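You operate a simulated robot arm through the tools that you are given. There is no shell and no other tool.

Carry out the task below with a simulated robot arm. There is one attempt and no reset: what you move stays moved.

Task
Fill the red-band vial to about its line and push the grey stopper in.
Fine: stand it in the filler's well, swing the spout over, fill, swing it clear, then stopper it. Set down upright: what you pick out. Where these are worked on the way, their far stop is far enough and under half their travel is too little: swing spout.

Only the result counts: the job must be done as asked and must still hold three seconds after the hand-in. Knocking over, shifting, dropping, spilling or breaking anything else fails it. A push-on lid holds only when it is set on centred and level and pressed home; a screw cap is set on level and turned clockwise until tight.

Robot
A 6-joint arm with a four-finger gripper, fixed in place. Base frame: the origin is on the floor under the middle of its stand, x ahead of it, y to its left, z up. Readings come in mm, degrees, newtons and seconds.
It reaches about 1041 mm from its shoulder. Its first joint turns from -166.0 to 166.0 degrees. Payload 3.67 kg.
The tool frame sits at the grasp point between the pads (the TCP): z along the fingers, y along the line on which they close. The tips reach 28 mm beyond it. The gripper opens to 112 mm; its body begins 73 mm behind the TCP.
Orientation is told as [roll, pitch, yaw] about the base's x, y, z axes, in that order, counted from this pose: with the fingers straight down and closing along the base's y, the tool's x points along the base's -x, its y along +y and its z along -z.

Tools
- The arm moves only by the tool drive_tool. Its argument "targets" is a list that holds one entry, the list of rows, each a list of 6 numbers: the shift along the tool's x, y, z in cm, then the turn, a rotation vector about the tool's x, y, z in degrees. In form: [[[tx, ty, tz, rx, ry, rz], ...]]. A call has 1 to 20 rows; each row is the pose to reach, as a shift and turn from the pose commanded when the call began, along the tool's axes at that moment. "hand" is the finger opening in cm, from 0 to 11.2, set as the call begins (left out, the last holds). Each row takes 0.2 s and may step no farther than 50 mm and 8.6 degrees from the row before; otherwise, or with a gripper value out of range, the whole call is refused. A pose out of reach is approached as far as the arm can. The call stops where the force on the tool passes 40 N (or 10 N more than at its start, if that is more) or the arm is blocked; 0.2 s more then pass. The fingers move at their own pace (about 102.5 mm/s each) and stop on an object; they squeeze with about 23 N. The grip force told is the motor's: it shows also when the fingers shut on nothing. Time passes only in rows, and 0.2 s behind the last, so rows that repeat a pose let the fingers close. It gives the time, the measured TCP pose, the force on the tool (base axes), the opening and the grip force at its end, in the units of the frame above (readings bear some noise), with the torque about the TCP (base axes, N m) and any sound that the robot's microphone picked up, and new pictures: "views" is both (left out), scene, wrist or none.
- Cameras (640 x 400 px; columns grow to the right, rows downward): "scene" is fixed at [393.4, 632.2, 1637.6]; the picture's right is [-0.98, -0.20, 0.00], its down [-0.18, 0.91, -0.38] and it looks along [0.08, -0.37, -0.92] (base axes); focal length 333 px, centre (320, 200). "wrist" rides on the gripper at [60, -18, -104] in the tool frame; the picture's right is [0.29, 0.96, 0.00], its down [-0.80, 0.24, -0.55] and it looks along [-0.53, 0.16, 0.83] (tool axes); focal length 234 px, centre (320, 200). There is no depth. A picture from a camera that has moved, and an enlarged one, comes with that camera's place and axes in the base frame and with its lens. The place of the scene camera against the robot may be out by one fixed shift of up to 25 mm in any direction.
- enlarge(camera, box): a new picture of the part [left, top, right, bottom] of that camera's present view, enlarged. No time passes.
- hand_in(): hands the job in; it is judged then, once.

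Nothing tells you positions but the pictures and the camera data. Unless the task says otherwise, let go and move clear before handing in.

The tools are called after ">>>" by a JSON object that holds its "api" and its "payload". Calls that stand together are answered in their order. drive_tool: Moves the arm, as the interface text tells. Its arguments: {"type":"object","properties":{"targets":{"type":"array","items":{"type":"array","items":{"type":"array","items":{"type":"number"}}}},"hand":{"type":"number"},"views":{"type":"string","enum":["both","scene","wrist","none"]}},"required":["targets"]} The other tools are called the same way: enlarge (camera, box) takes an enlarged picture of a part of a camera's view; hand_in () hands the job in.

At the start:

```text
clock: 0.0
tcp_pos: [338.8, 399.9, 1237.1]
ee_rot: [0.2, 0.0, -0.1]
ft_force: [0.4, 0.5, 0.3]
wrist_torque: [0.0, 0.01, -0.01]
finger_gap: 111.9
grasp_force: 0.1
```

scene: 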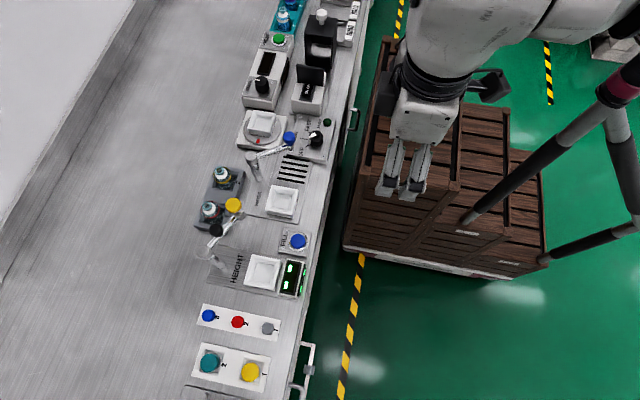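
wrist: 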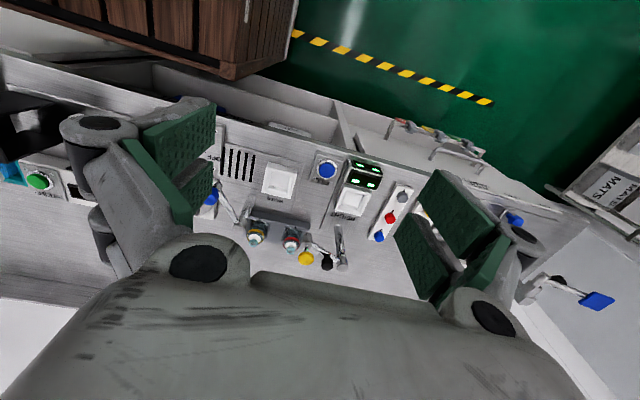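

I see a bench with several stations (filler wells, height display, buttons, stoppers/caps, vials in a rack) in front of the arm. I'll enlarge the pictures first to find the vials, the filler well, spout and stoppers.

>>> {"api": "enlarge", "payload": {"camera": "scene", "box": [180, 120, 340, 220]}}

>>> {"api": "enlarge", "payload": {"camera": "scene", "box": [180, 200, 340, 300]}}

>>> {"api": "enlarge", "payload": {"camera": "scene", "box": [180, 300, 340, 400]}}

>>> {"api": "enlarge", "payload": {"camera": "scene", "box": [220, 0, 380, 100]}}

>>> {"api": "enlarge", "payload": {"camera": "wrist", "box": [200, 120, 420, 280]}}

```text
4.00 times, centred on (260, 170) of scene
camera zoom: at [393.4, 632.2, 1637.6], right [-0.98, -0.2, 0.0], down [-0.18, 0.91, -0.38], along [0.08, -0.37, -0.92], focal length 1332 px, centre (560, 320)
```

zoom: 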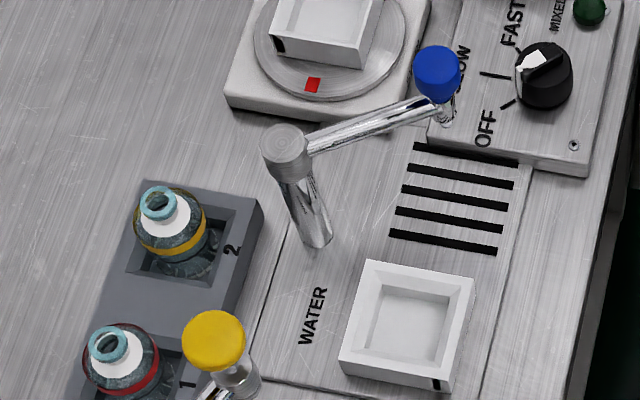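

```text
4.00 times, centred on (260, 250) of scene
camera zoom: at [393.4, 632.2, 1637.6], right [-0.98, -0.2, 0.0], down [-0.18, 0.91, -0.38], along [0.08, -0.37, -0.92], focal length 1332 px, centre (560, 0)
```

zoom: 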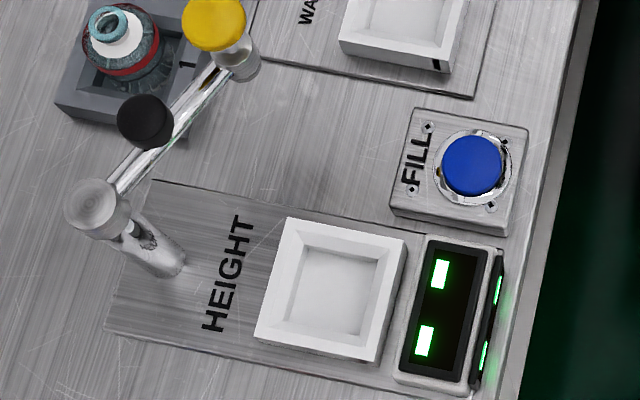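

```text
4.00 times, centred on (260, 350) of scene
camera zoom: at [393.4, 632.2, 1637.6], right [-0.98, -0.2, 0.0], down [-0.18, 0.91, -0.38], along [0.08, -0.37, -0.92], focal length 1332 px, centre (560, -400)
```

zoom: 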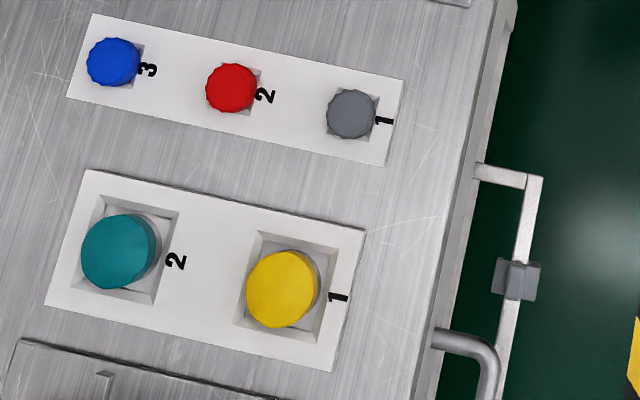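

```text
4.00 times, centred on (300, 50) of scene
camera zoom: at [393.4, 632.2, 1637.6], right [-0.98, -0.2, 0.0], down [-0.18, 0.91, -0.38], along [0.08, -0.37, -0.92], focal length 1332 px, centre (400, 800)
```

zoom: 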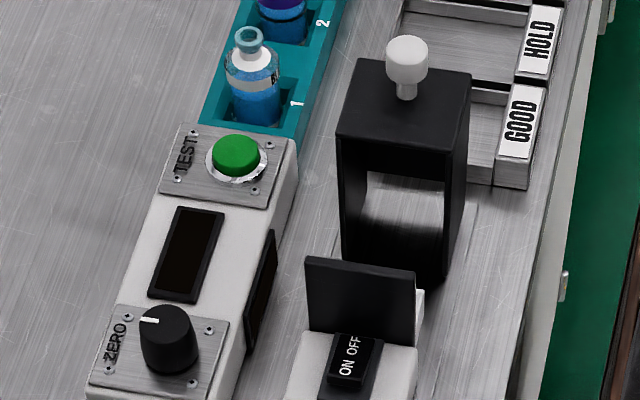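

```text
2.50 times, centred on (310, 200) of wrist
camera zoom: at [279.4, 382.9, 1341.5], right [-0.29, 0.96, 0.0], down [0.8, 0.24, 0.55], along [0.53, 0.16, -0.83], focal length 585 px, centre (345, 200)
```

zoom: 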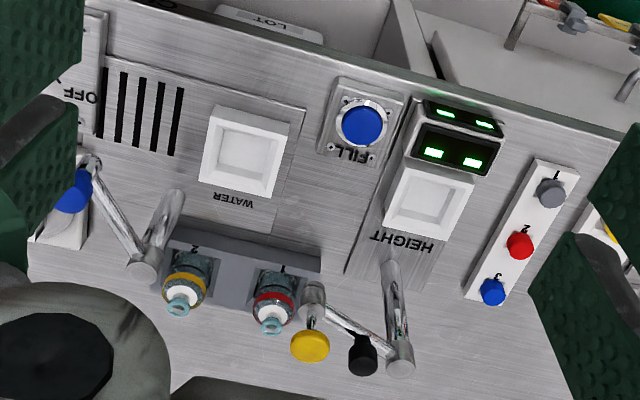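

The red-band vial is in rack slot 1. The filler is the WATER well with a blue-knobbed swing spout and a blue FILL button, and the grey stopper is in tray slot 1. I'll shift sideways for a second view so I can triangulate.

>>> {"api": "drive_tool", "payload": {"targets": [[[0, 5, 0, 0, 0, 0], [0, 10, 0, 0, 0, 0], [0, 15, 0, 0, 0, 0], [0, 15, 0, 0, 0, 0]]], "views": "wrist"}}

```text
clock: 1.0
tcp_pos: [338.0, 552.6, 1238.0]
ee_rot: [0.0, 0.1, -0.2]
ft_force: [-0.1, -0.1, 0.8]
wrist_torque: [0.0, 0.05, -0.02]
finger_gap: 112.1
grasp_force: 0.1
camera wrist: at [278.5, 535.2, 1342.3], right [-0.29, 0.96, 0.0], down [0.8, 0.24, 0.55], along [0.53, 0.16, -0.83], focal length 234 px, centre (320, 200)
```

wrist: 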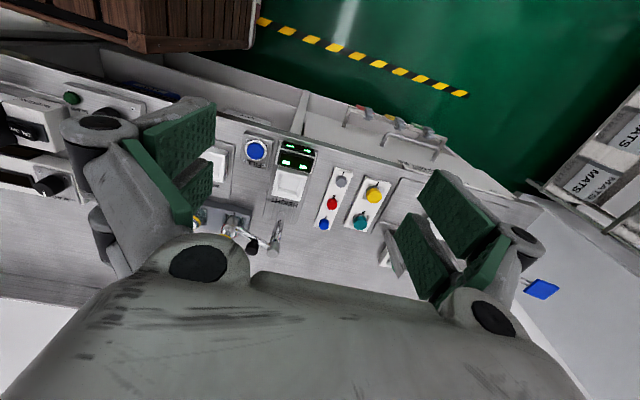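

The shifted view shows the FILL button, HEIGHT station and stopper tray. I'll enlarge it for accurate pixel positions.

>>> {"api": "enlarge", "payload": {"camera": "wrist", "box": [180, 110, 400, 270]}}

```text
2.50 times, centred on (290, 190) of wrist
camera zoom: at [278.5, 535.2, 1342.3], right [-0.29, 0.96, 0.0], down [0.8, 0.24, 0.55], along [0.53, 0.16, -0.83], focal length 585 px, centre (395, 225)
```

zoom: 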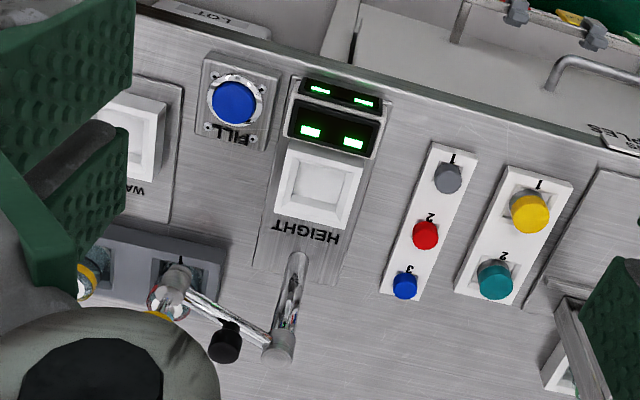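

Triangulating gives the grey stopper at about (510, 655, 880), FILL at about (490, 461, 886), the well at about (548, 370) and the vial at about (705, 436, top 920). Next I'll look at the gripper's finger layout and move in for a closer view of the vial rack.

>>> {"api": "enlarge", "payload": {"camera": "wrist", "box": [40, 60, 560, 385]}}

>>> {"api": "drive_tool", "payload": {"targets": [[[0, -5, 0, 0, 0, 0], [0, -10, 0, 0, 0, 0], [-5, -12, 0, 0, 0, 0], [-10, -14, 0, 0, 0, 0], [-15, -15, 4, 0, 0, 0], [-15, -15, 4, 0, 0, 0]]]}}

```text
1.23 times, centred on (300, 222) of wrist
camera zoom: at [278.5, 535.2, 1342.3], right [-0.29, 0.96, 0.0], down [0.8, 0.24, 0.55], along [0.53, 0.16, -0.83], focal length 288 px, centre (345, 172)
```

zoom: 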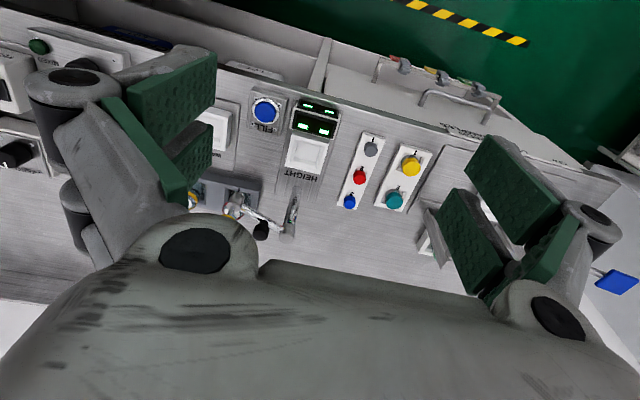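

```text
refused: row 3 steps farther than a row can; nothing moved
```

The jaws are two-pad sides that close along y, and the bench is aligned with the base axes. I'll move the wrist camera closer over the rack and spout, staying above the tall yellow-knobbed arm.

>>> {"api": "drive_tool", "payload": {"targets": [[[-3.16, -2.32, 1.55, 0, 0, 0], [-6.32, -4.64, 3.1, 0, 0, 0], [-9.48, -6.96, 4.65, 0, 0, 0], [-12.64, -9.28, 6.2, 0, 0, 0], [-15.8, -11.6, 7.75, 0, 0, 0], [-18.96, -13.92, 9.3, 0, 0, 0], [-22.1, -16.2, 10.9, 0, 0, 0], [-22.1, -16.2, 10.9, 0, 0, 0]]]}}

```text
clock: 2.8
tcp_pos: [560.0, 388.0, 1128.1]
ee_rot: [0.2, 0.1, 0.0]
ft_force: [0.3, 0.3, 0.2]
wrist_torque: [0.02, 0.0, 0.01]
finger_gap: 112.1
grasp_force: 0.1
camera wrist: at [500.1, 370.6, 1232.2], right [-0.29, 0.96, 0.0], down [0.8, 0.24, 0.55], along [0.53, 0.16, -0.83], focal length 234 px, centre (320, 200)
```

scene: 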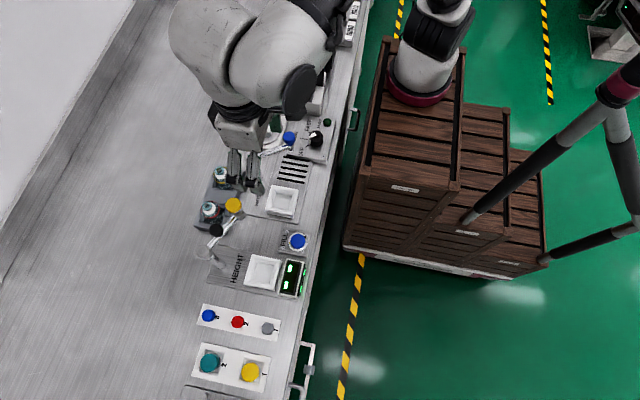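
wrist: 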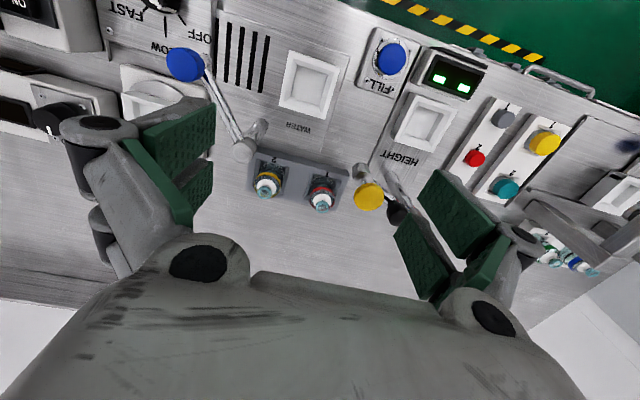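

>>> {"api": "enlarge", "payload": {"camera": "wrist", "box": [230, 130, 430, 230]}}

>>> {"api": "enlarge", "payload": {"camera": "wrist", "box": [160, 20, 360, 170]}}

>>> {"api": "enlarge", "payload": {"camera": "scene", "box": [180, 100, 320, 250]}}

```text
3.20 times, centred on (330, 180) of wrist
camera zoom: at [500.1, 370.6, 1232.2], right [-0.29, 0.96, 0.0], down [0.8, 0.24, 0.55], along [0.53, 0.16, -0.83], focal length 749 px, centre (288, 264)
```

zoom: 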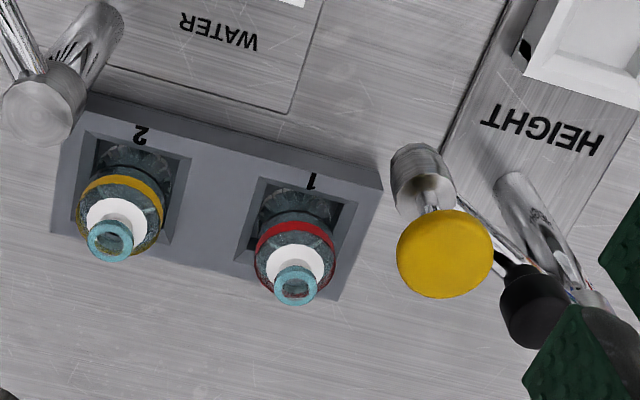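

```text
2.67 times, centred on (260, 95) of wrist
camera zoom: at [500.1, 370.6, 1232.2], right [-0.29, 0.96, 0.0], down [0.8, 0.24, 0.55], along [0.53, 0.16, -0.83], focal length 624 px, centre (480, 480)
```

zoom: 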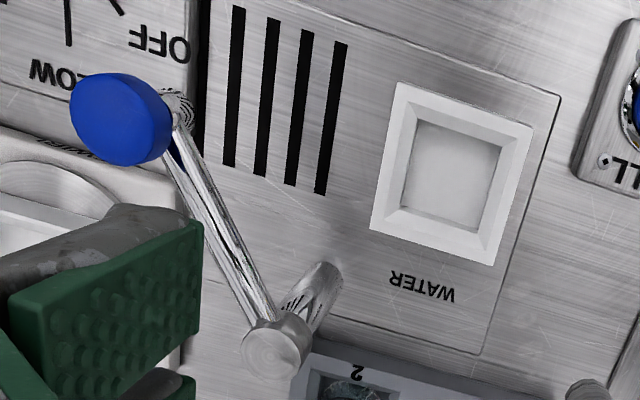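

```text
2.67 times, centred on (250, 175) of scene
camera zoom: at [393.4, 632.2, 1637.6], right [-0.98, -0.2, 0.0], down [-0.18, 0.91, -0.38], along [0.08, -0.37, -0.92], focal length 888 px, centre (507, 267)
```

zoom: 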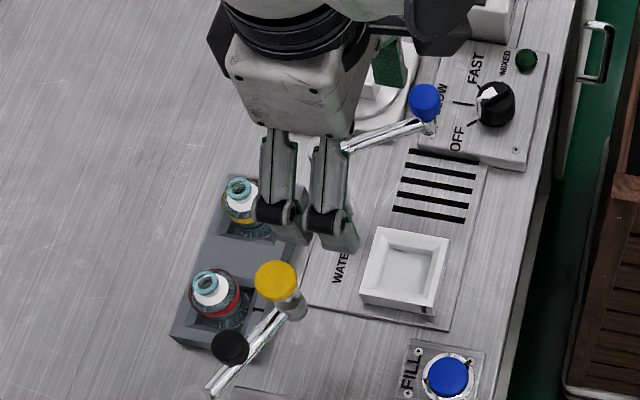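

The vial mouth is at about (707, 437, 925), with a body about 41 mm wide, in a rack about 22 mm tall. I'll close the jaws partway to see how the tips lie at the opening I plan to use.

>>> {"api": "drive_tool", "payload": {"targets": [[[0, 0, 0, 0, 0, 0], [0, 0, 0, 0, 0, 0], [0, 0, 0, 0, 0, 0], [0, 0, 0, 0, 0, 0]]], "hand": 4.0}}

```text
clock: 3.8
tcp_pos: [559.4, 389.8, 1129.2]
ee_rot: [0.1, 0.2, -0.1]
ft_force: [0.0, 0.1, 0.2]
wrist_torque: [0.0, 0.01, 0.01]
finger_gap: 39.9
grasp_force: 0.0
camera wrist: at [499.8, 371.0, 1232.4], right [-0.29, 0.96, 0.0], down [0.8, 0.24, 0.55], along [0.53, 0.16, -0.83], focal length 234 px, centre (320, 200)
```

scene: 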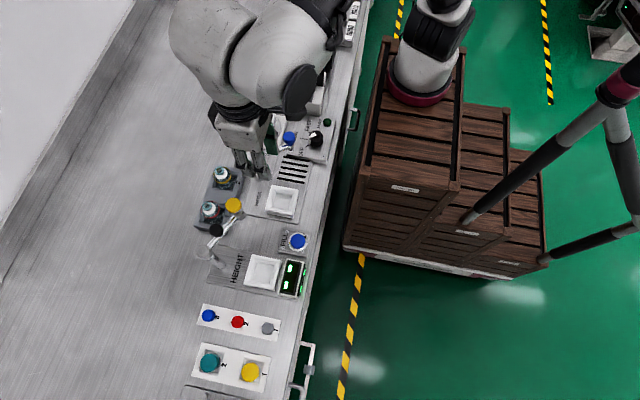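
wrist: 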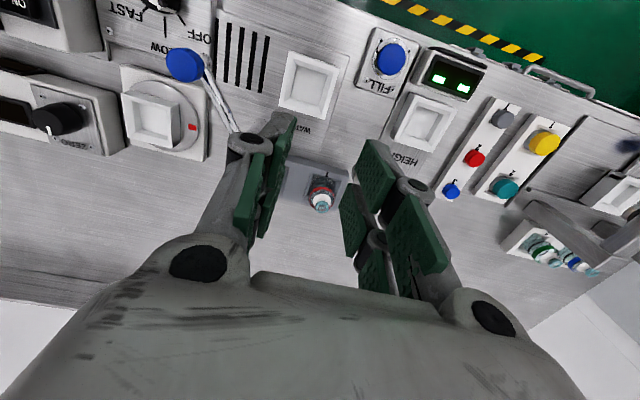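

>>> {"api": "enlarge", "payload": {"camera": "wrist", "box": [200, 100, 470, 300]}}

>>> {"api": "enlarge", "payload": {"camera": "scene", "box": [190, 90, 330, 220]}}

```text
2.00 times, centred on (335, 200) of wrist
camera zoom: at [499.8, 371.0, 1232.4], right [-0.29, 0.96, 0.0], down [0.8, 0.24, 0.55], along [0.53, 0.16, -0.83], focal length 468 px, centre (290, 200)
```

zoom: 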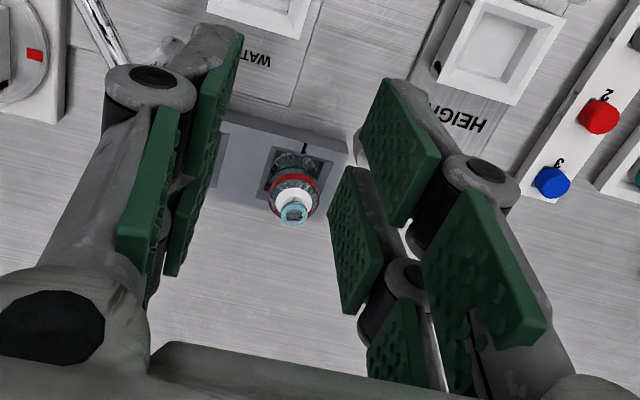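

```text
3.08 times, centred on (260, 155) of scene
camera zoom: at [393.4, 632.2, 1637.6], right [-0.98, -0.2, 0.0], down [-0.18, 0.91, -0.38], along [0.08, -0.37, -0.92], focal length 1025 px, centre (505, 338)
```

zoom: 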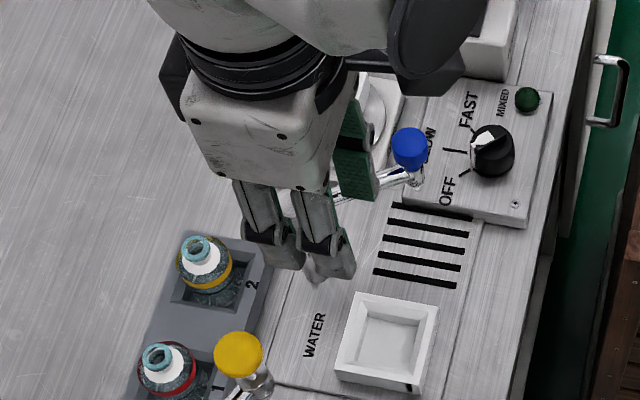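

The distal pads are parallel and the tips extend as the jaws close. I'll take tighter enlargements of the red-band vial to find its fill line.

>>> {"api": "enlarge", "payload": {"camera": "wrist", "box": [296, 168, 344, 216]}}

>>> {"api": "enlarge", "payload": {"camera": "scene", "box": [195, 160, 255, 230]}}

>>> {"api": "enlarge", "payload": {"camera": "scene", "box": [260, 0, 320, 40]}}

```text
8.33 times, centred on (320, 192) of wrist
camera zoom: at [499.8, 371.0, 1232.4], right [-0.29, 0.96, 0.0], down [0.8, 0.24, 0.55], along [0.53, 0.16, -0.83], focal length 1951 px, centre (320, 267)
```

zoom: 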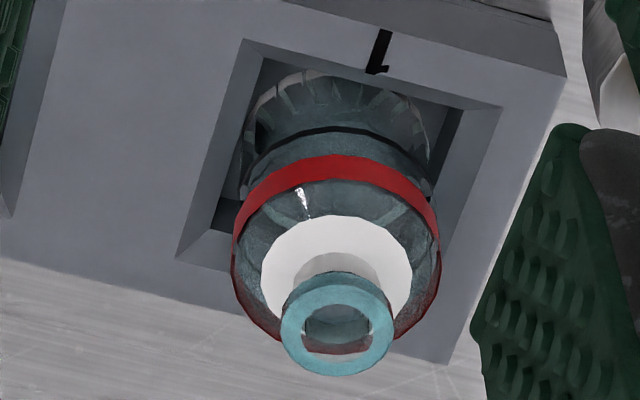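

```text
5.71 times, centred on (225, 195) of scene
camera zoom: at [393.4, 632.2, 1637.6], right [-0.98, -0.2, 0.0], down [-0.18, 0.91, -0.38], along [0.08, -0.37, -0.92], focal length 1903 px, centre (863, 229)
```

zoom: 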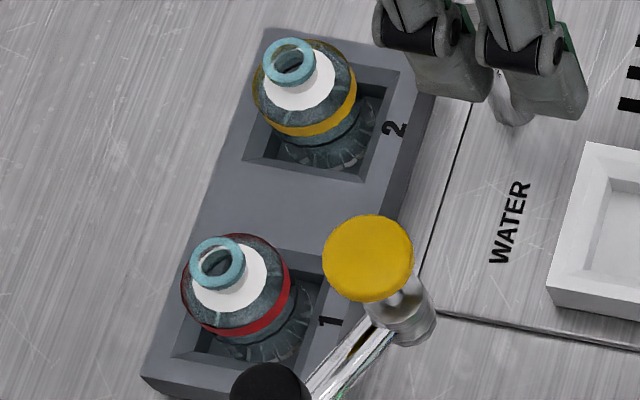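

```text
10.00 times, centred on (290, 20) of scene
camera zoom: at [393.4, 632.2, 1637.6], right [-0.98, -0.2, 0.0], down [-0.18, 0.91, -0.38], along [0.08, -0.37, -0.92], focal length 3330 px, centre (620, 2000)
```

zoom: 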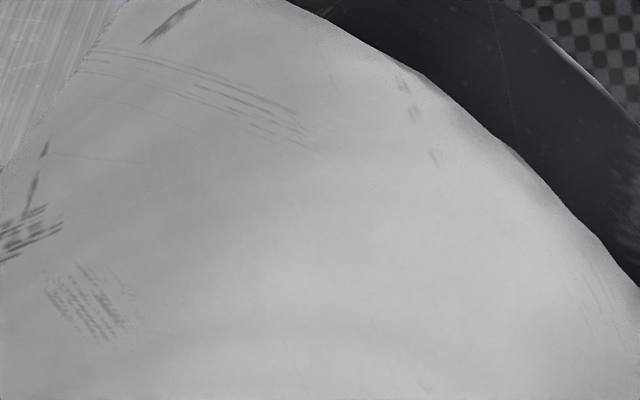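

The vial has a thin black fill line just below the red band: rack top about 871, line about 888, base about 863, mouth about 925. The camera housing would foul the yellow-knobbed arm during the pick, so I'll turn the gripper 180° about its axis while still high up.

>>> {"api": "drive_tool", "payload": {"targets": [[[0, 0, 0, 0, 0, 8.5], [0, 0, 0, 0, 0, 17], [0, 0, 0, 0, 0, 25.5], [0, 0, 0, 0, 0, 34], [0, 0, 0, 0, 0, 42.5], [0, 0, 0, 0, 0, 51], [0, 0, 0, 0, 0, 59.5], [0, 0, 0, 0, 0, 68], [0, 0, 0, 0, 0, 76.5], [0, 0, 0, 0, 0, 85], [0, 0, 0, 0, 0, 93.5], [0, 0, 0, 0, 0, 102], [0, 0, 0, 0, 0, 110.5], [0, 0, 0, 0, 0, 119], [0, 0, 0, 0, 0, 127.5], [0, 0, 0, 0, 0, 136], [0, 0, 0, 0, 0, 144.5], [0, 0, 0, 0, 0, 153], [0, 0, 0, 0, 0, 161.5], [0, 0, 0, 0, 0, 170]]], "hand": 6.0}}

```text
clock: 8.1
tcp_pos: [648.1, 171.5, 930.3]
ee_rot: [-16.3, 5.3, -161.1]
ft_force: [-2.2, -30.7, 42.2]
wrist_torque: [-2.79, -0.64, -0.3]
finger_gap: 78.1
grasp_force: 10.3
out of reach, approached as far as the arm can: row 13, 14, 15, 16, 17, 18, 19, 20
stopped in row 20: the force on the tool passed its limit at 962 N (the readings are from after the stop); the commanded pose is now the measured one
camera wrist: at [698.8, 177.1, 1040.8], right [0.59, -0.77, -0.24], down [-0.67, -0.64, 0.39], along [-0.45, -0.07, -0.89], focal length 234 px, centre (320, 200)
```

scene: 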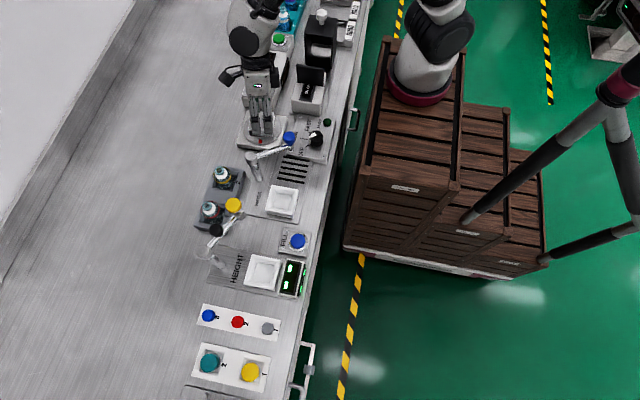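
wrist: 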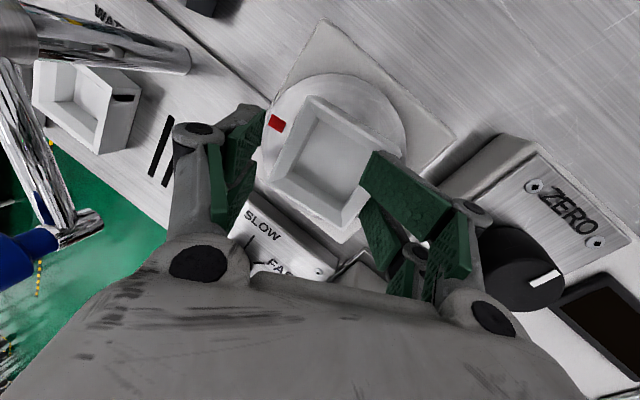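

That turn went past what the wrist can reach: the arm swung away and struck something by the stirrer plate. Before moving, I'll check carefully what the gripper is touching and whether anything shifted.

>>> {"api": "enlarge", "payload": {"camera": "scene", "box": [210, 20, 350, 170]}}

>>> {"api": "enlarge", "payload": {"camera": "wrist", "box": [160, 70, 520, 300]}}

>>> {"api": "enlarge", "payload": {"camera": "scene", "box": [180, 120, 340, 220]}}

```text
2.67 times, centred on (280, 95) of scene
camera zoom: at [393.4, 632.2, 1637.6], right [-0.98, -0.2, 0.0], down [-0.18, 0.91, -0.38], along [0.08, -0.37, -0.92], focal length 888 px, centre (427, 480)
```

zoom: 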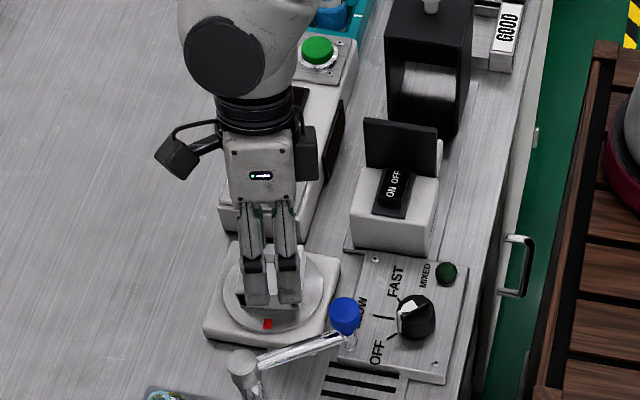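

```text
1.74 times, centred on (340, 185) of wrist
camera zoom: at [698.8, 177.1, 1040.8], right [0.59, -0.77, -0.24], down [-0.67, -0.64, 0.39], along [-0.45, -0.07, -0.89], focal length 407 px, centre (285, 226)
```

zoom: 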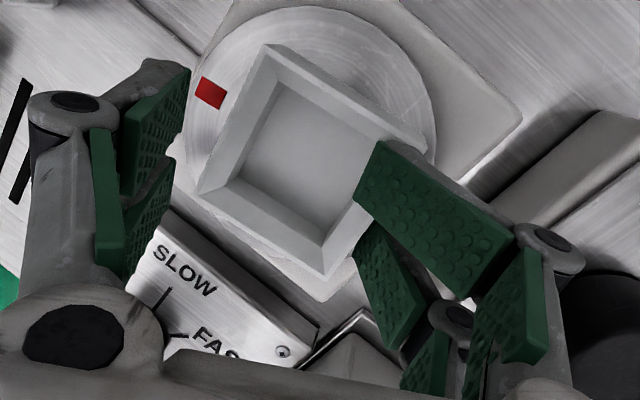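

```text
4.00 times, centred on (260, 170) of scene
camera zoom: at [393.4, 632.2, 1637.6], right [-0.98, -0.2, 0.0], down [-0.18, 0.91, -0.38], along [0.08, -0.37, -0.92], focal length 1332 px, centre (560, 320)
```

zoom: 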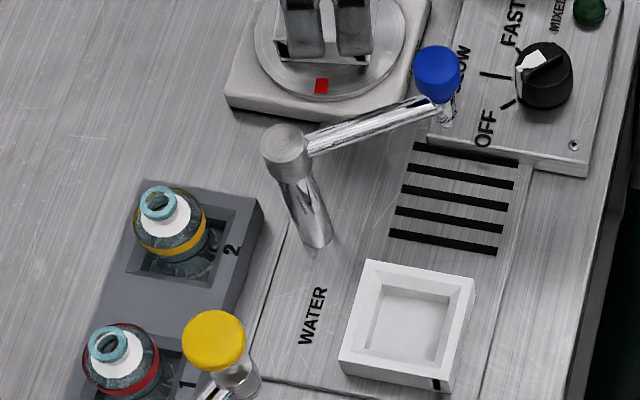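

The rack, vials and spout look unmoved. One finger rests against the stirrer plate's holder, so I'll ease the jaws and back straight out along the fingers in small steps.

>>> {"api": "drive_tool", "payload": {"targets": [[[0, 0, -0.3, 0, 0, 0], [0, 0, -0.8, 0, 0, 0], [0, 0, -1.6, 0, 0, 0], [0, 0, -3, 0, 0, 0], [0, 0, -5, 0, 0, 0]]], "hand": 8.0}}

```text
clock: 9.3
tcp_pos: [649.4, 152.7, 971.5]
ee_rot: [-16.9, 5.2, -160.7]
ft_force: [-0.4, -0.3, 0.0]
wrist_torque: [0.0, 0.0, 0.03]
finger_gap: 80.0
grasp_force: 0.0
out of reach, approached as far as the arm can: row 4, 5
camera wrist: at [701.3, 155.7, 1081.8], right [0.6, -0.76, -0.25], down [-0.66, -0.64, 0.39], along [-0.46, -0.07, -0.89], focal length 234 px, centre (320, 200)
```

scene: 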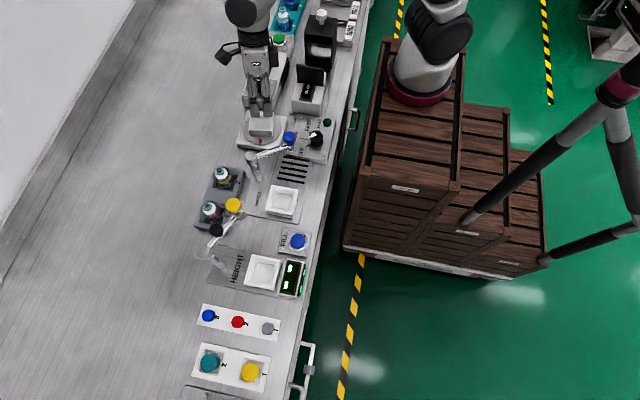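
wrist: 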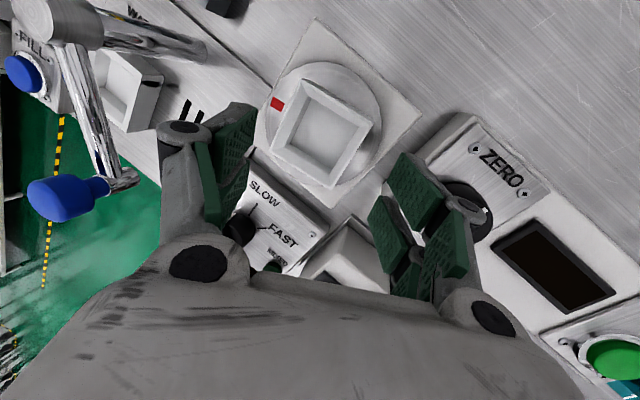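

The gripper is free and the stirrer plate is intact. I'm at a wrist limit, so I'll unwind the turn the other way while rising.

>>> {"api": "drive_tool", "payload": {"targets": [[[0, 0, -1, 0, 0, -8], [0, 0, -2, 0, 0, -16], [0, 0, -3, 0, 0, -24], [0, 0, -4, 0, 0, -32], [0, 0, -5, 0, 0, -40], [0, 0, -6, 0, 0, -48]]], "views": "scene"}}

```text
clock: 10.7
tcp_pos: [649.2, 134.0, 1029.6]
ee_rot: [-7.3, 15.5, -113.2]
ft_force: [0.7, 0.2, -0.7]
wrist_torque: [-0.01, 0.0, 0.02]
finger_gap: 80.2
grasp_force: 0.2
```

scene: 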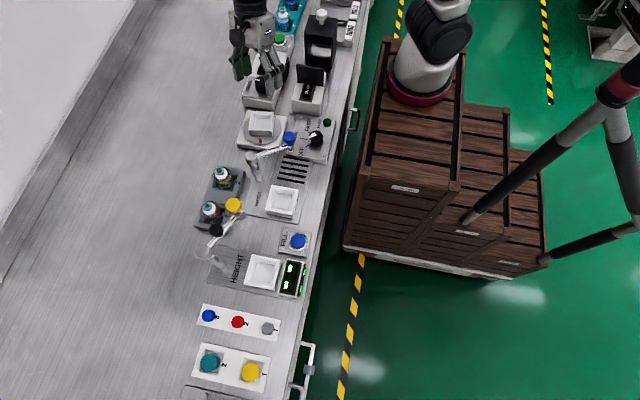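

>>> {"api": "enlarge", "payload": {"camera": "scene", "box": [220, 80, 340, 160]}}

>>> {"api": "enlarge", "payload": {"camera": "scene", "box": [180, 120, 340, 220]}}

>>> {"api": "enlarge", "payload": {"camera": "scene", "box": [220, 0, 380, 100]}}

```text
5.00 times, centred on (280, 120) of scene
camera zoom: at [393.4, 632.2, 1637.6], right [-0.98, -0.2, 0.0], down [-0.18, 0.91, -0.38], along [0.08, -0.37, -0.92], focal length 1665 px, centre (520, 600)
```

zoom: 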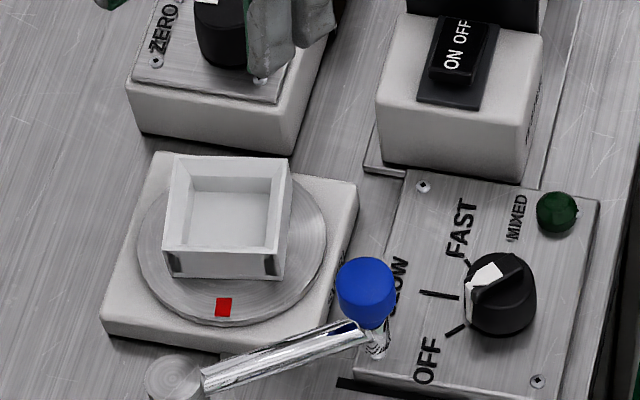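

```text
4.00 times, centred on (260, 170) of scene
camera zoom: at [393.4, 632.2, 1637.6], right [-0.98, -0.2, 0.0], down [-0.18, 0.91, -0.38], along [0.08, -0.37, -0.92], focal length 1332 px, centre (560, 320)
```

zoom: 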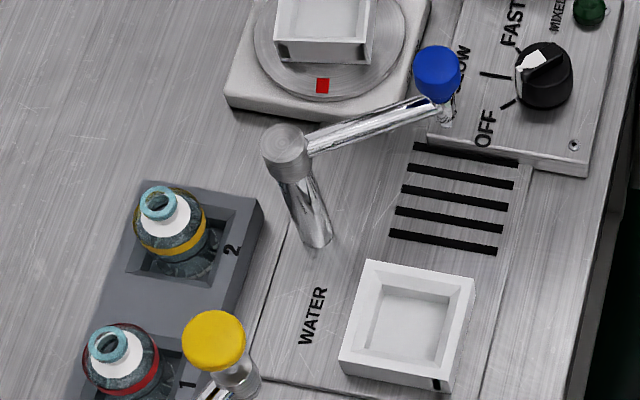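

```text
4.00 times, centred on (300, 50) of scene
camera zoom: at [393.4, 632.2, 1637.6], right [-0.98, -0.2, 0.0], down [-0.18, 0.91, -0.38], along [0.08, -0.37, -0.92], focal length 1332 px, centre (400, 800)
```

zoom: 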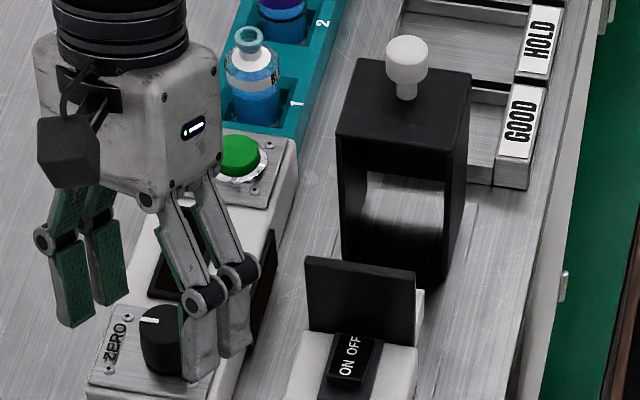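

The rack, vials and spout are unmoved; only the free-turning stirrer plate has turned a few degrees. I'll straighten the gripper and unwind it back to the starting yaw, rising a little.

>>> {"api": "drive_tool", "payload": {"targets": [[[0, 0, -1, -3.0, -7, 0], [0, 0, -2, -7.3, -14, 0], [0, 0, -3, -7.3, -15.5, 0], [0, 0, -3, -7.3, -15.5, 0]]], "views": "none"}}

```text
clock: 11.7
tcp_pos: [650.7, 125.3, 1056.0]
ee_rot: [0.2, -0.1, -112.3]
ft_force: [0.3, 0.3, 0.0]
wrist_torque: [0.0, 0.01, -0.02]
finger_gap: 79.8
grasp_force: 0.1
```

Now upright. I'll unwind the yaw to about 0 in place.

>>> {"api": "drive_tool", "payload": {"targets": [[[0, 0, 0, 0, 0, -8], [0, 0, 0, 0, 0, -16], [0, 0, 0, 0, 0, -24], [0, 0, 0, 0, 0, -32], [0, 0, 0, 0, 0, -40], [0, 0, 0, 0, 0, -48], [0, 0, 0, 0, 0, -56], [0, 0, 0, 0, 0, -64], [0, 0, 0, 0, 0, -72], [0, 0, 0, 0, 0, -80], [0, 0, 0, 0, 0, -88], [0, 0, 0, 0, 0, -96], [0, 0, 0, 0, 0, -104], [0, 0, 0, 0, 0, -112.3]]]}}

```text
clock: 14.7
tcp_pos: [651.0, 123.7, 1057.6]
ee_rot: [-0.1, -0.1, 0.1]
ft_force: [0.1, -0.4, 0.1]
wrist_torque: [0.02, -0.02, -0.03]
finger_gap: 79.8
grasp_force: 0.0
camera wrist: at [591.2, 106.4, 1161.6], right [-0.29, 0.96, 0.0], down [0.8, 0.24, 0.56], along [0.53, 0.16, -0.83], focal length 234 px, centre (320, 200)
```

scene: 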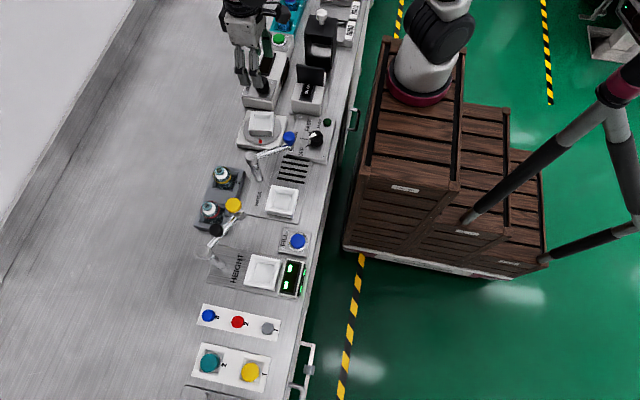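
wrist: 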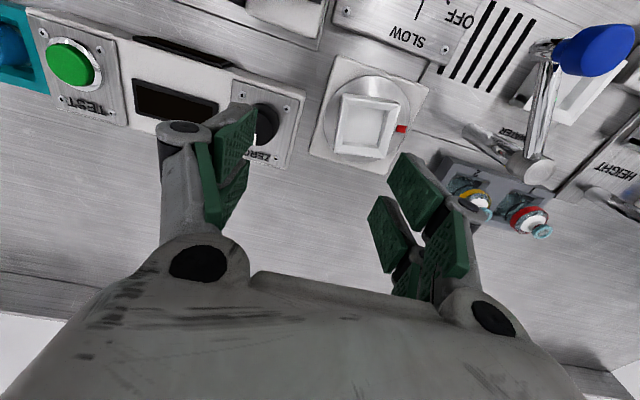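

>>> {"api": "enlarge", "payload": {"camera": "wrist", "box": [290, 40, 450, 180]}}

>>> {"api": "enlarge", "payload": {"camera": "scene", "box": [180, 120, 340, 220]}}

>>> {"api": "enlarge", "payload": {"camera": "scene", "box": [220, 80, 340, 160]}}

```text
2.86 times, centred on (370, 110) of wrist
camera zoom: at [591.2, 106.4, 1161.6], right [-0.29, 0.96, 0.0], down [0.8, 0.24, 0.56], along [0.53, 0.16, -0.83], focal length 669 px, centre (177, 457)
```

zoom: 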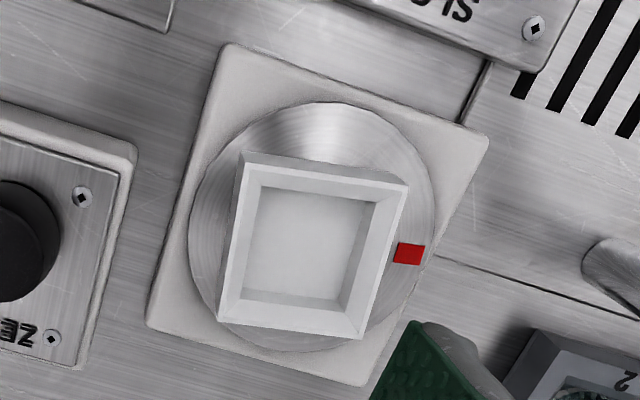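

```text
4.00 times, centred on (260, 170) of scene
camera zoom: at [393.4, 632.2, 1637.6], right [-0.98, -0.2, 0.0], down [-0.18, 0.91, -0.38], along [0.08, -0.37, -0.92], focal length 1332 px, centre (560, 320)
```

zoom: 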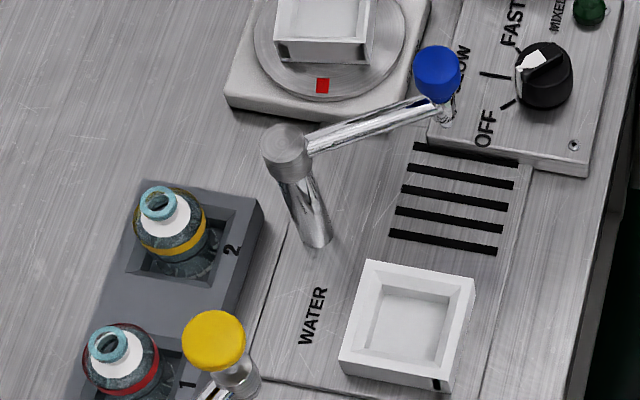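

```text
5.00 times, centred on (280, 120) of scene
camera zoom: at [393.4, 632.2, 1637.6], right [-0.98, -0.2, 0.0], down [-0.18, 0.91, -0.38], along [0.08, -0.37, -0.92], focal length 1665 px, centre (520, 600)
```

zoom: 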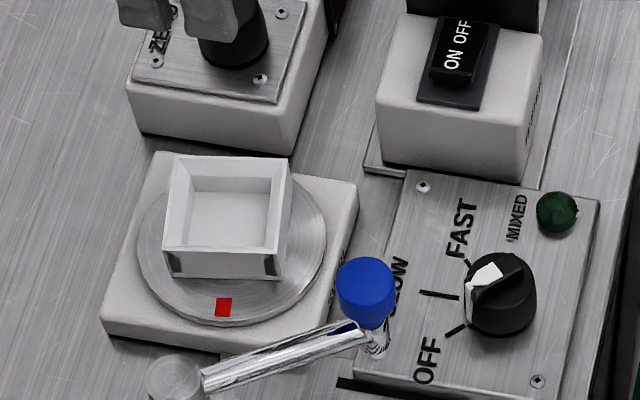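

The arm is back in a normal configuration. The stirrer plate's holder turned about 8°, with its red mark moving from (313, 85) to (322, 85) in the scene enlargement. I'll nudge it gently back, using a quarter turn that is known to be reachable and the closed fingers.

>>> {"api": "drive_tool", "payload": {"targets": [[[-1, 0.5, 0, 0, 0, 8], [-2, 1, 0, 0, 0, 16], [-3, 1.5, 0, 0, 0, 24], [-4, 2, 0, 0, 0, 32], [-5, 2.5, 0, 0, 0, 40], [-6, 3, 0, 0, 0, 48], [-7, 3.5, 0, 0, 0, 56], [-8, 4, 0, 0, 0, 64], [-8, 4, 0, 0, 0, 72], [-8, 4, 0, 0, 0, 80], [-8, 4, 0, 0, 0, 88], [-8, 4, 0, 0, 0, 90]]], "hand": 0}}

```text
clock: 17.3
tcp_pos: [731.0, 165.9, 1055.8]
ee_rot: [0.1, -0.1, -90.1]
ft_force: [-0.7, -0.6, 0.0]
wrist_torque: [-0.01, 0.0, 0.02]
finger_gap: 0.0
grasp_force: 23.3
camera wrist: at [712.8, 225.4, 1160.8], right [0.96, 0.29, 0.0], down [0.24, -0.8, 0.56], along [0.16, -0.53, -0.83], focal length 234 px, centre (320, 200)
```

scene: 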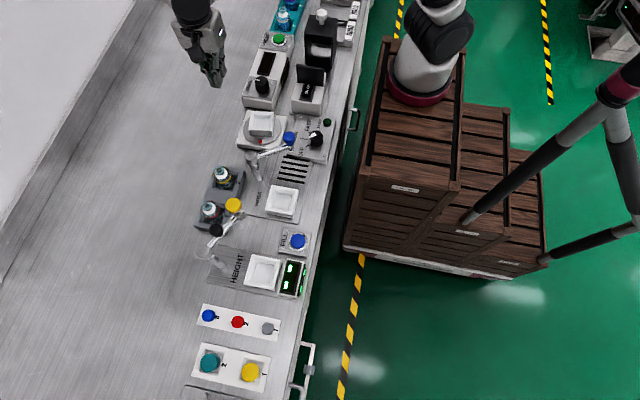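
wrist: 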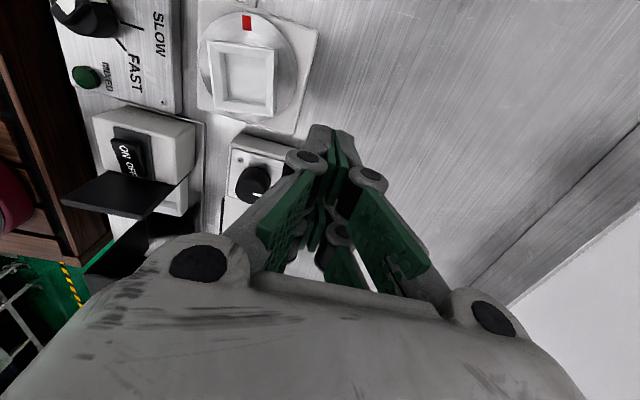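

>>> {"api": "enlarge", "payload": {"camera": "wrist", "box": [180, 0, 420, 160]}}

>>> {"api": "enlarge", "payload": {"camera": "scene", "box": [160, 0, 320, 100]}}

```text
2.50 times, centred on (300, 80) of wrist
camera zoom: at [712.8, 225.4, 1160.8], right [0.96, 0.29, 0.0], down [0.24, -0.8, 0.56], along [0.16, -0.53, -0.83], focal length 585 px, centre (370, 500)
```

zoom: 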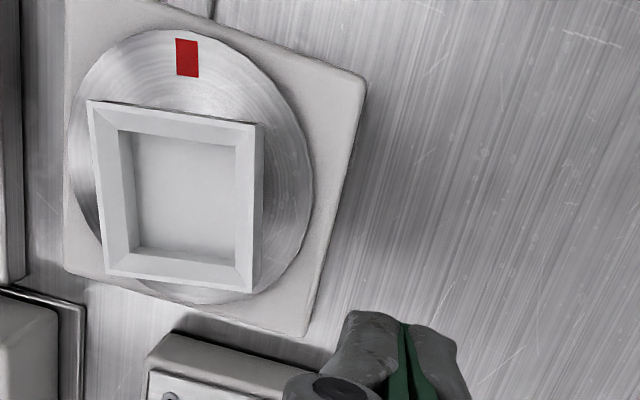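

```text
4.00 times, centred on (240, 50) of scene
camera zoom: at [393.4, 632.2, 1637.6], right [-0.98, -0.2, 0.0], down [-0.18, 0.91, -0.38], along [0.08, -0.37, -0.92], focal length 1332 px, centre (640, 800)
```

zoom: 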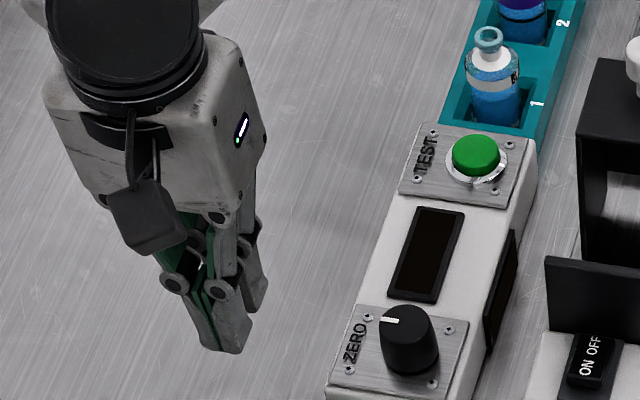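

The holder's rim is at z≈906, with its +x face corner at (685, 151). I'll lower the closed fingers beside it and nudge in −x in small steps, watching the red mark.

>>> {"api": "drive_tool", "payload": {"targets": [[[0, -0.5, 4.5, 0, 0, 0], [0, -1.0, 9, 0, 0, 0], [0, -1.5, 12, 0, 0, 0], [0, -2.0, 13.3, 0, 0, 0], [0, -2.0, 13.3, 0, 0, 0]]]}}

```text
clock: 18.5
tcp_pos: [713.0, 162.8, 924.6]
ee_rot: [0.1, -0.1, -90.1]
ft_force: [0.3, -0.5, -0.1]
wrist_torque: [-0.04, -0.01, 0.01]
finger_gap: 0.0
grasp_force: 22.9
camera wrist: at [694.7, 223.4, 1028.3], right [0.96, 0.29, 0.0], down [0.24, -0.8, 0.56], along [0.16, -0.53, -0.83], focal length 234 px, centre (320, 200)
```

scene: 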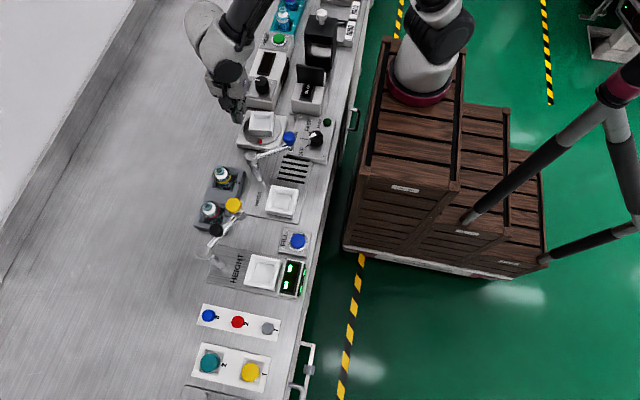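
wrist: 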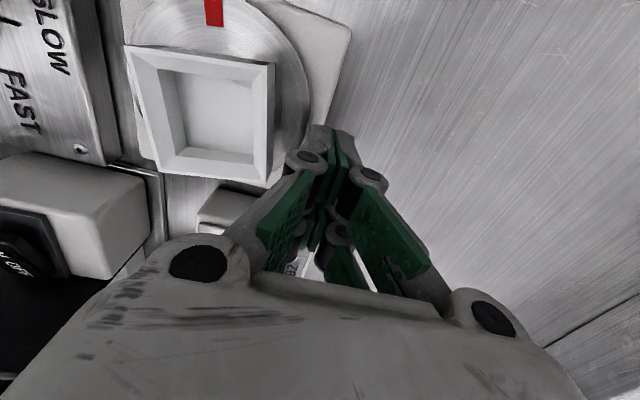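

>>> {"api": "drive_tool", "payload": {"targets": [[[0, -0.5, 0, 0, 0, 0], [0, -1.0, 0, 0, 0, 0], [0, -1.2, 0, 0, 0, 0], [0, -1.3, 0, 0, 0, 0]]], "views": "wrist"}}

>>> {"api": "enlarge", "payload": {"camera": "scene", "box": [180, 120, 340, 220]}}

```text
clock: 19.5
tcp_pos: [698.6, 163.5, 922.8]
ee_rot: [0.2, 0.0, -90.0]
ft_force: [0.6, -0.1, -0.5]
wrist_torque: [-0.02, -0.02, 0.01]
finger_gap: 0.2
grasp_force: 23.4
camera wrist: at [680.0, 224.6, 1027.6], right [0.96, 0.29, 0.0], down [0.24, -0.8, 0.56], along [0.16, -0.53, -0.83], focal length 234 px, centre (320, 200)
```

wrist: 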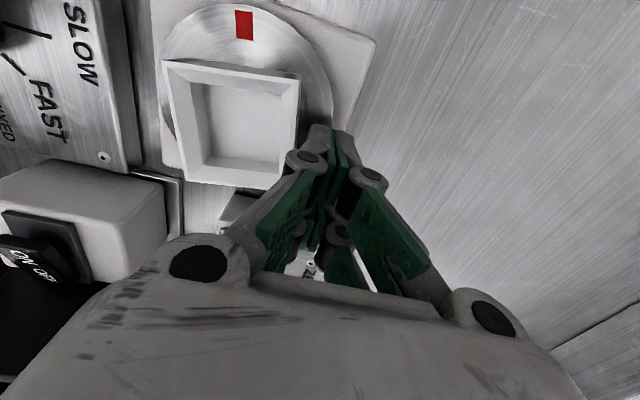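

```text
4.00 times, centred on (260, 170) of scene
camera zoom: at [393.4, 632.2, 1637.6], right [-0.98, -0.2, 0.0], down [-0.18, 0.91, -0.38], along [0.08, -0.37, -0.92], focal length 1332 px, centre (560, 320)
```

zoom: 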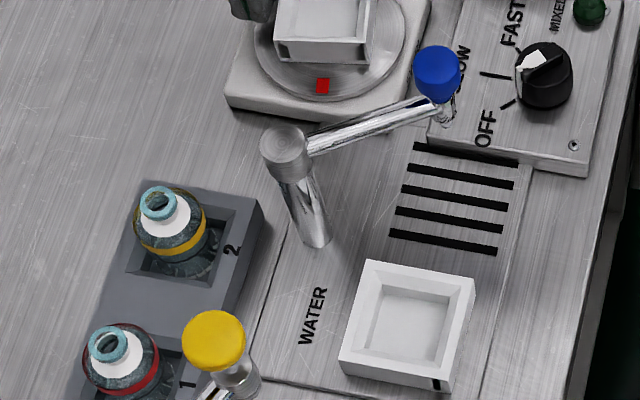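

>>> {"api": "drive_tool", "payload": {"targets": [[[0, -0.1, 0, 0, 0, 0], [0, -0.2, 0, 0, 0, 0], [0, -0.3, 0, 0, 0, 0]]], "views": "wrist"}}

>>> {"api": "enlarge", "payload": {"camera": "scene", "box": [220, 80, 300, 160]}}

>>> {"api": "enlarge", "payload": {"camera": "scene", "box": [180, 120, 340, 220]}}

```text
clock: 20.3
tcp_pos: [695.1, 164.0, 924.2]
ee_rot: [0.2, -0.1, -90.0]
ft_force: [0.8, -0.4, -0.9]
wrist_torque: [-0.03, -0.02, 0.03]
finger_gap: 0.2
grasp_force: 23.4
camera wrist: at [676.9, 224.1, 1027.4], right [0.96, 0.29, 0.0], down [0.24, -0.8, 0.56], along [0.16, -0.53, -0.83], focal length 234 px, centre (320, 200)
```

wrist: 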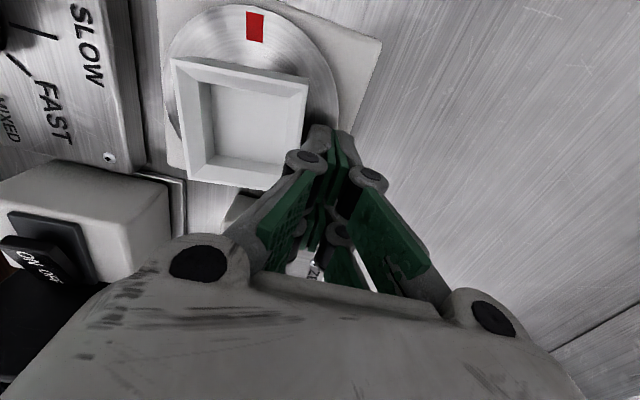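

```text
5.00 times, centred on (260, 120) of scene
camera zoom: at [393.4, 632.2, 1637.6], right [-0.98, -0.2, 0.0], down [-0.18, 0.91, -0.38], along [0.08, -0.37, -0.92], focal length 1665 px, centre (620, 600)
```

zoom: 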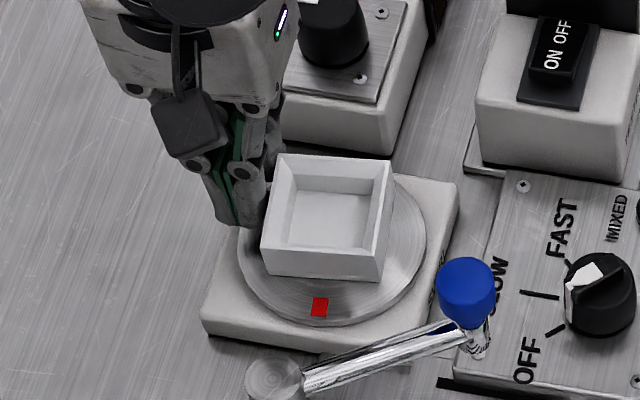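

```text
4.00 times, centred on (260, 170) of scene
camera zoom: at [393.4, 632.2, 1637.6], right [-0.98, -0.2, 0.0], down [-0.18, 0.91, -0.38], along [0.08, -0.37, -0.92], focal length 1332 px, centre (560, 320)
```

zoom: 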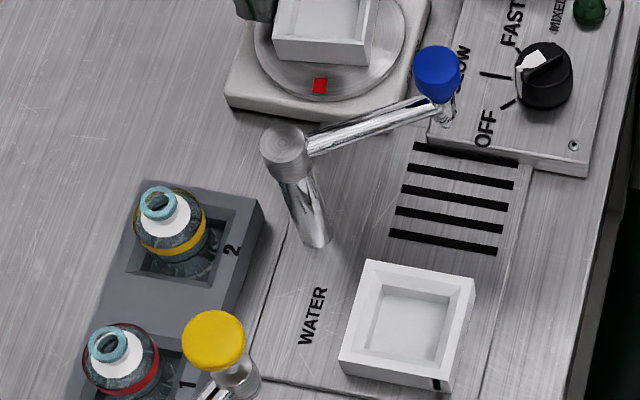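

It's rotating back (mark now at 320), so I'll continue in small steps.

>>> {"api": "drive_tool", "payload": {"targets": [[[0, -0.1, 0, 0, 0, 0], [0, -0.2, 0, 0, 0, 0], [0, -0.2, 0, 0, 0, 0]]], "views": "none"}}

>>> {"api": "enlarge", "payload": {"camera": "scene", "box": [180, 120, 340, 220]}}

```text
clock: 21.1
tcp_pos: [692.9, 164.2, 924.0]
ee_rot: [-0.1, 0.0, -90.0]
ft_force: [0.2, 0.9, -0.5]
wrist_torque: [0.01, -0.02, -0.01]
finger_gap: 0.0
grasp_force: 22.6
```

```text
4.00 times, centred on (260, 170) of scene
camera zoom: at [393.4, 632.2, 1637.6], right [-0.98, -0.2, 0.0], down [-0.18, 0.91, -0.38], along [0.08, -0.37, -0.92], focal length 1332 px, centre (560, 320)
```

zoom: 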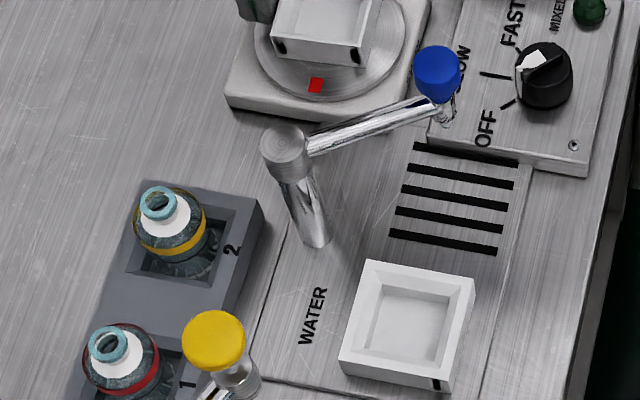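

>>> {"api": "drive_tool", "payload": {"targets": [[[0, -0.07, 0, 0, 0, 0], [0, -0.14, 0, 0, 0, 0], [0, -0.14, 0, 0, 0, 0]]], "views": "none"}}

>>> {"api": "enlarge", "payload": {"camera": "scene", "box": [180, 120, 340, 220]}}

```text
clock: 21.9
tcp_pos: [692.0, 165.2, 924.6]
ee_rot: [0.1, 0.0, -90.1]
ft_force: [0.2, 0.5, -0.2]
wrist_torque: [-0.01, -0.02, 0.03]
finger_gap: 0.3
grasp_force: 23.1
```

```text
4.00 times, centred on (260, 170) of scene
camera zoom: at [393.4, 632.2, 1637.6], right [-0.98, -0.2, 0.0], down [-0.18, 0.91, -0.38], along [0.08, -0.37, -0.92], focal length 1332 px, centre (560, 320)
```

zoom: 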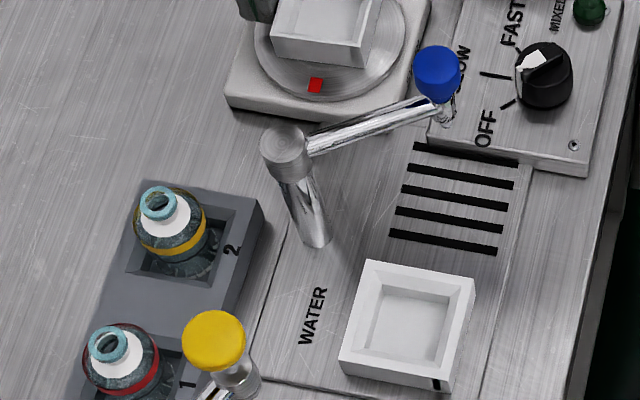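

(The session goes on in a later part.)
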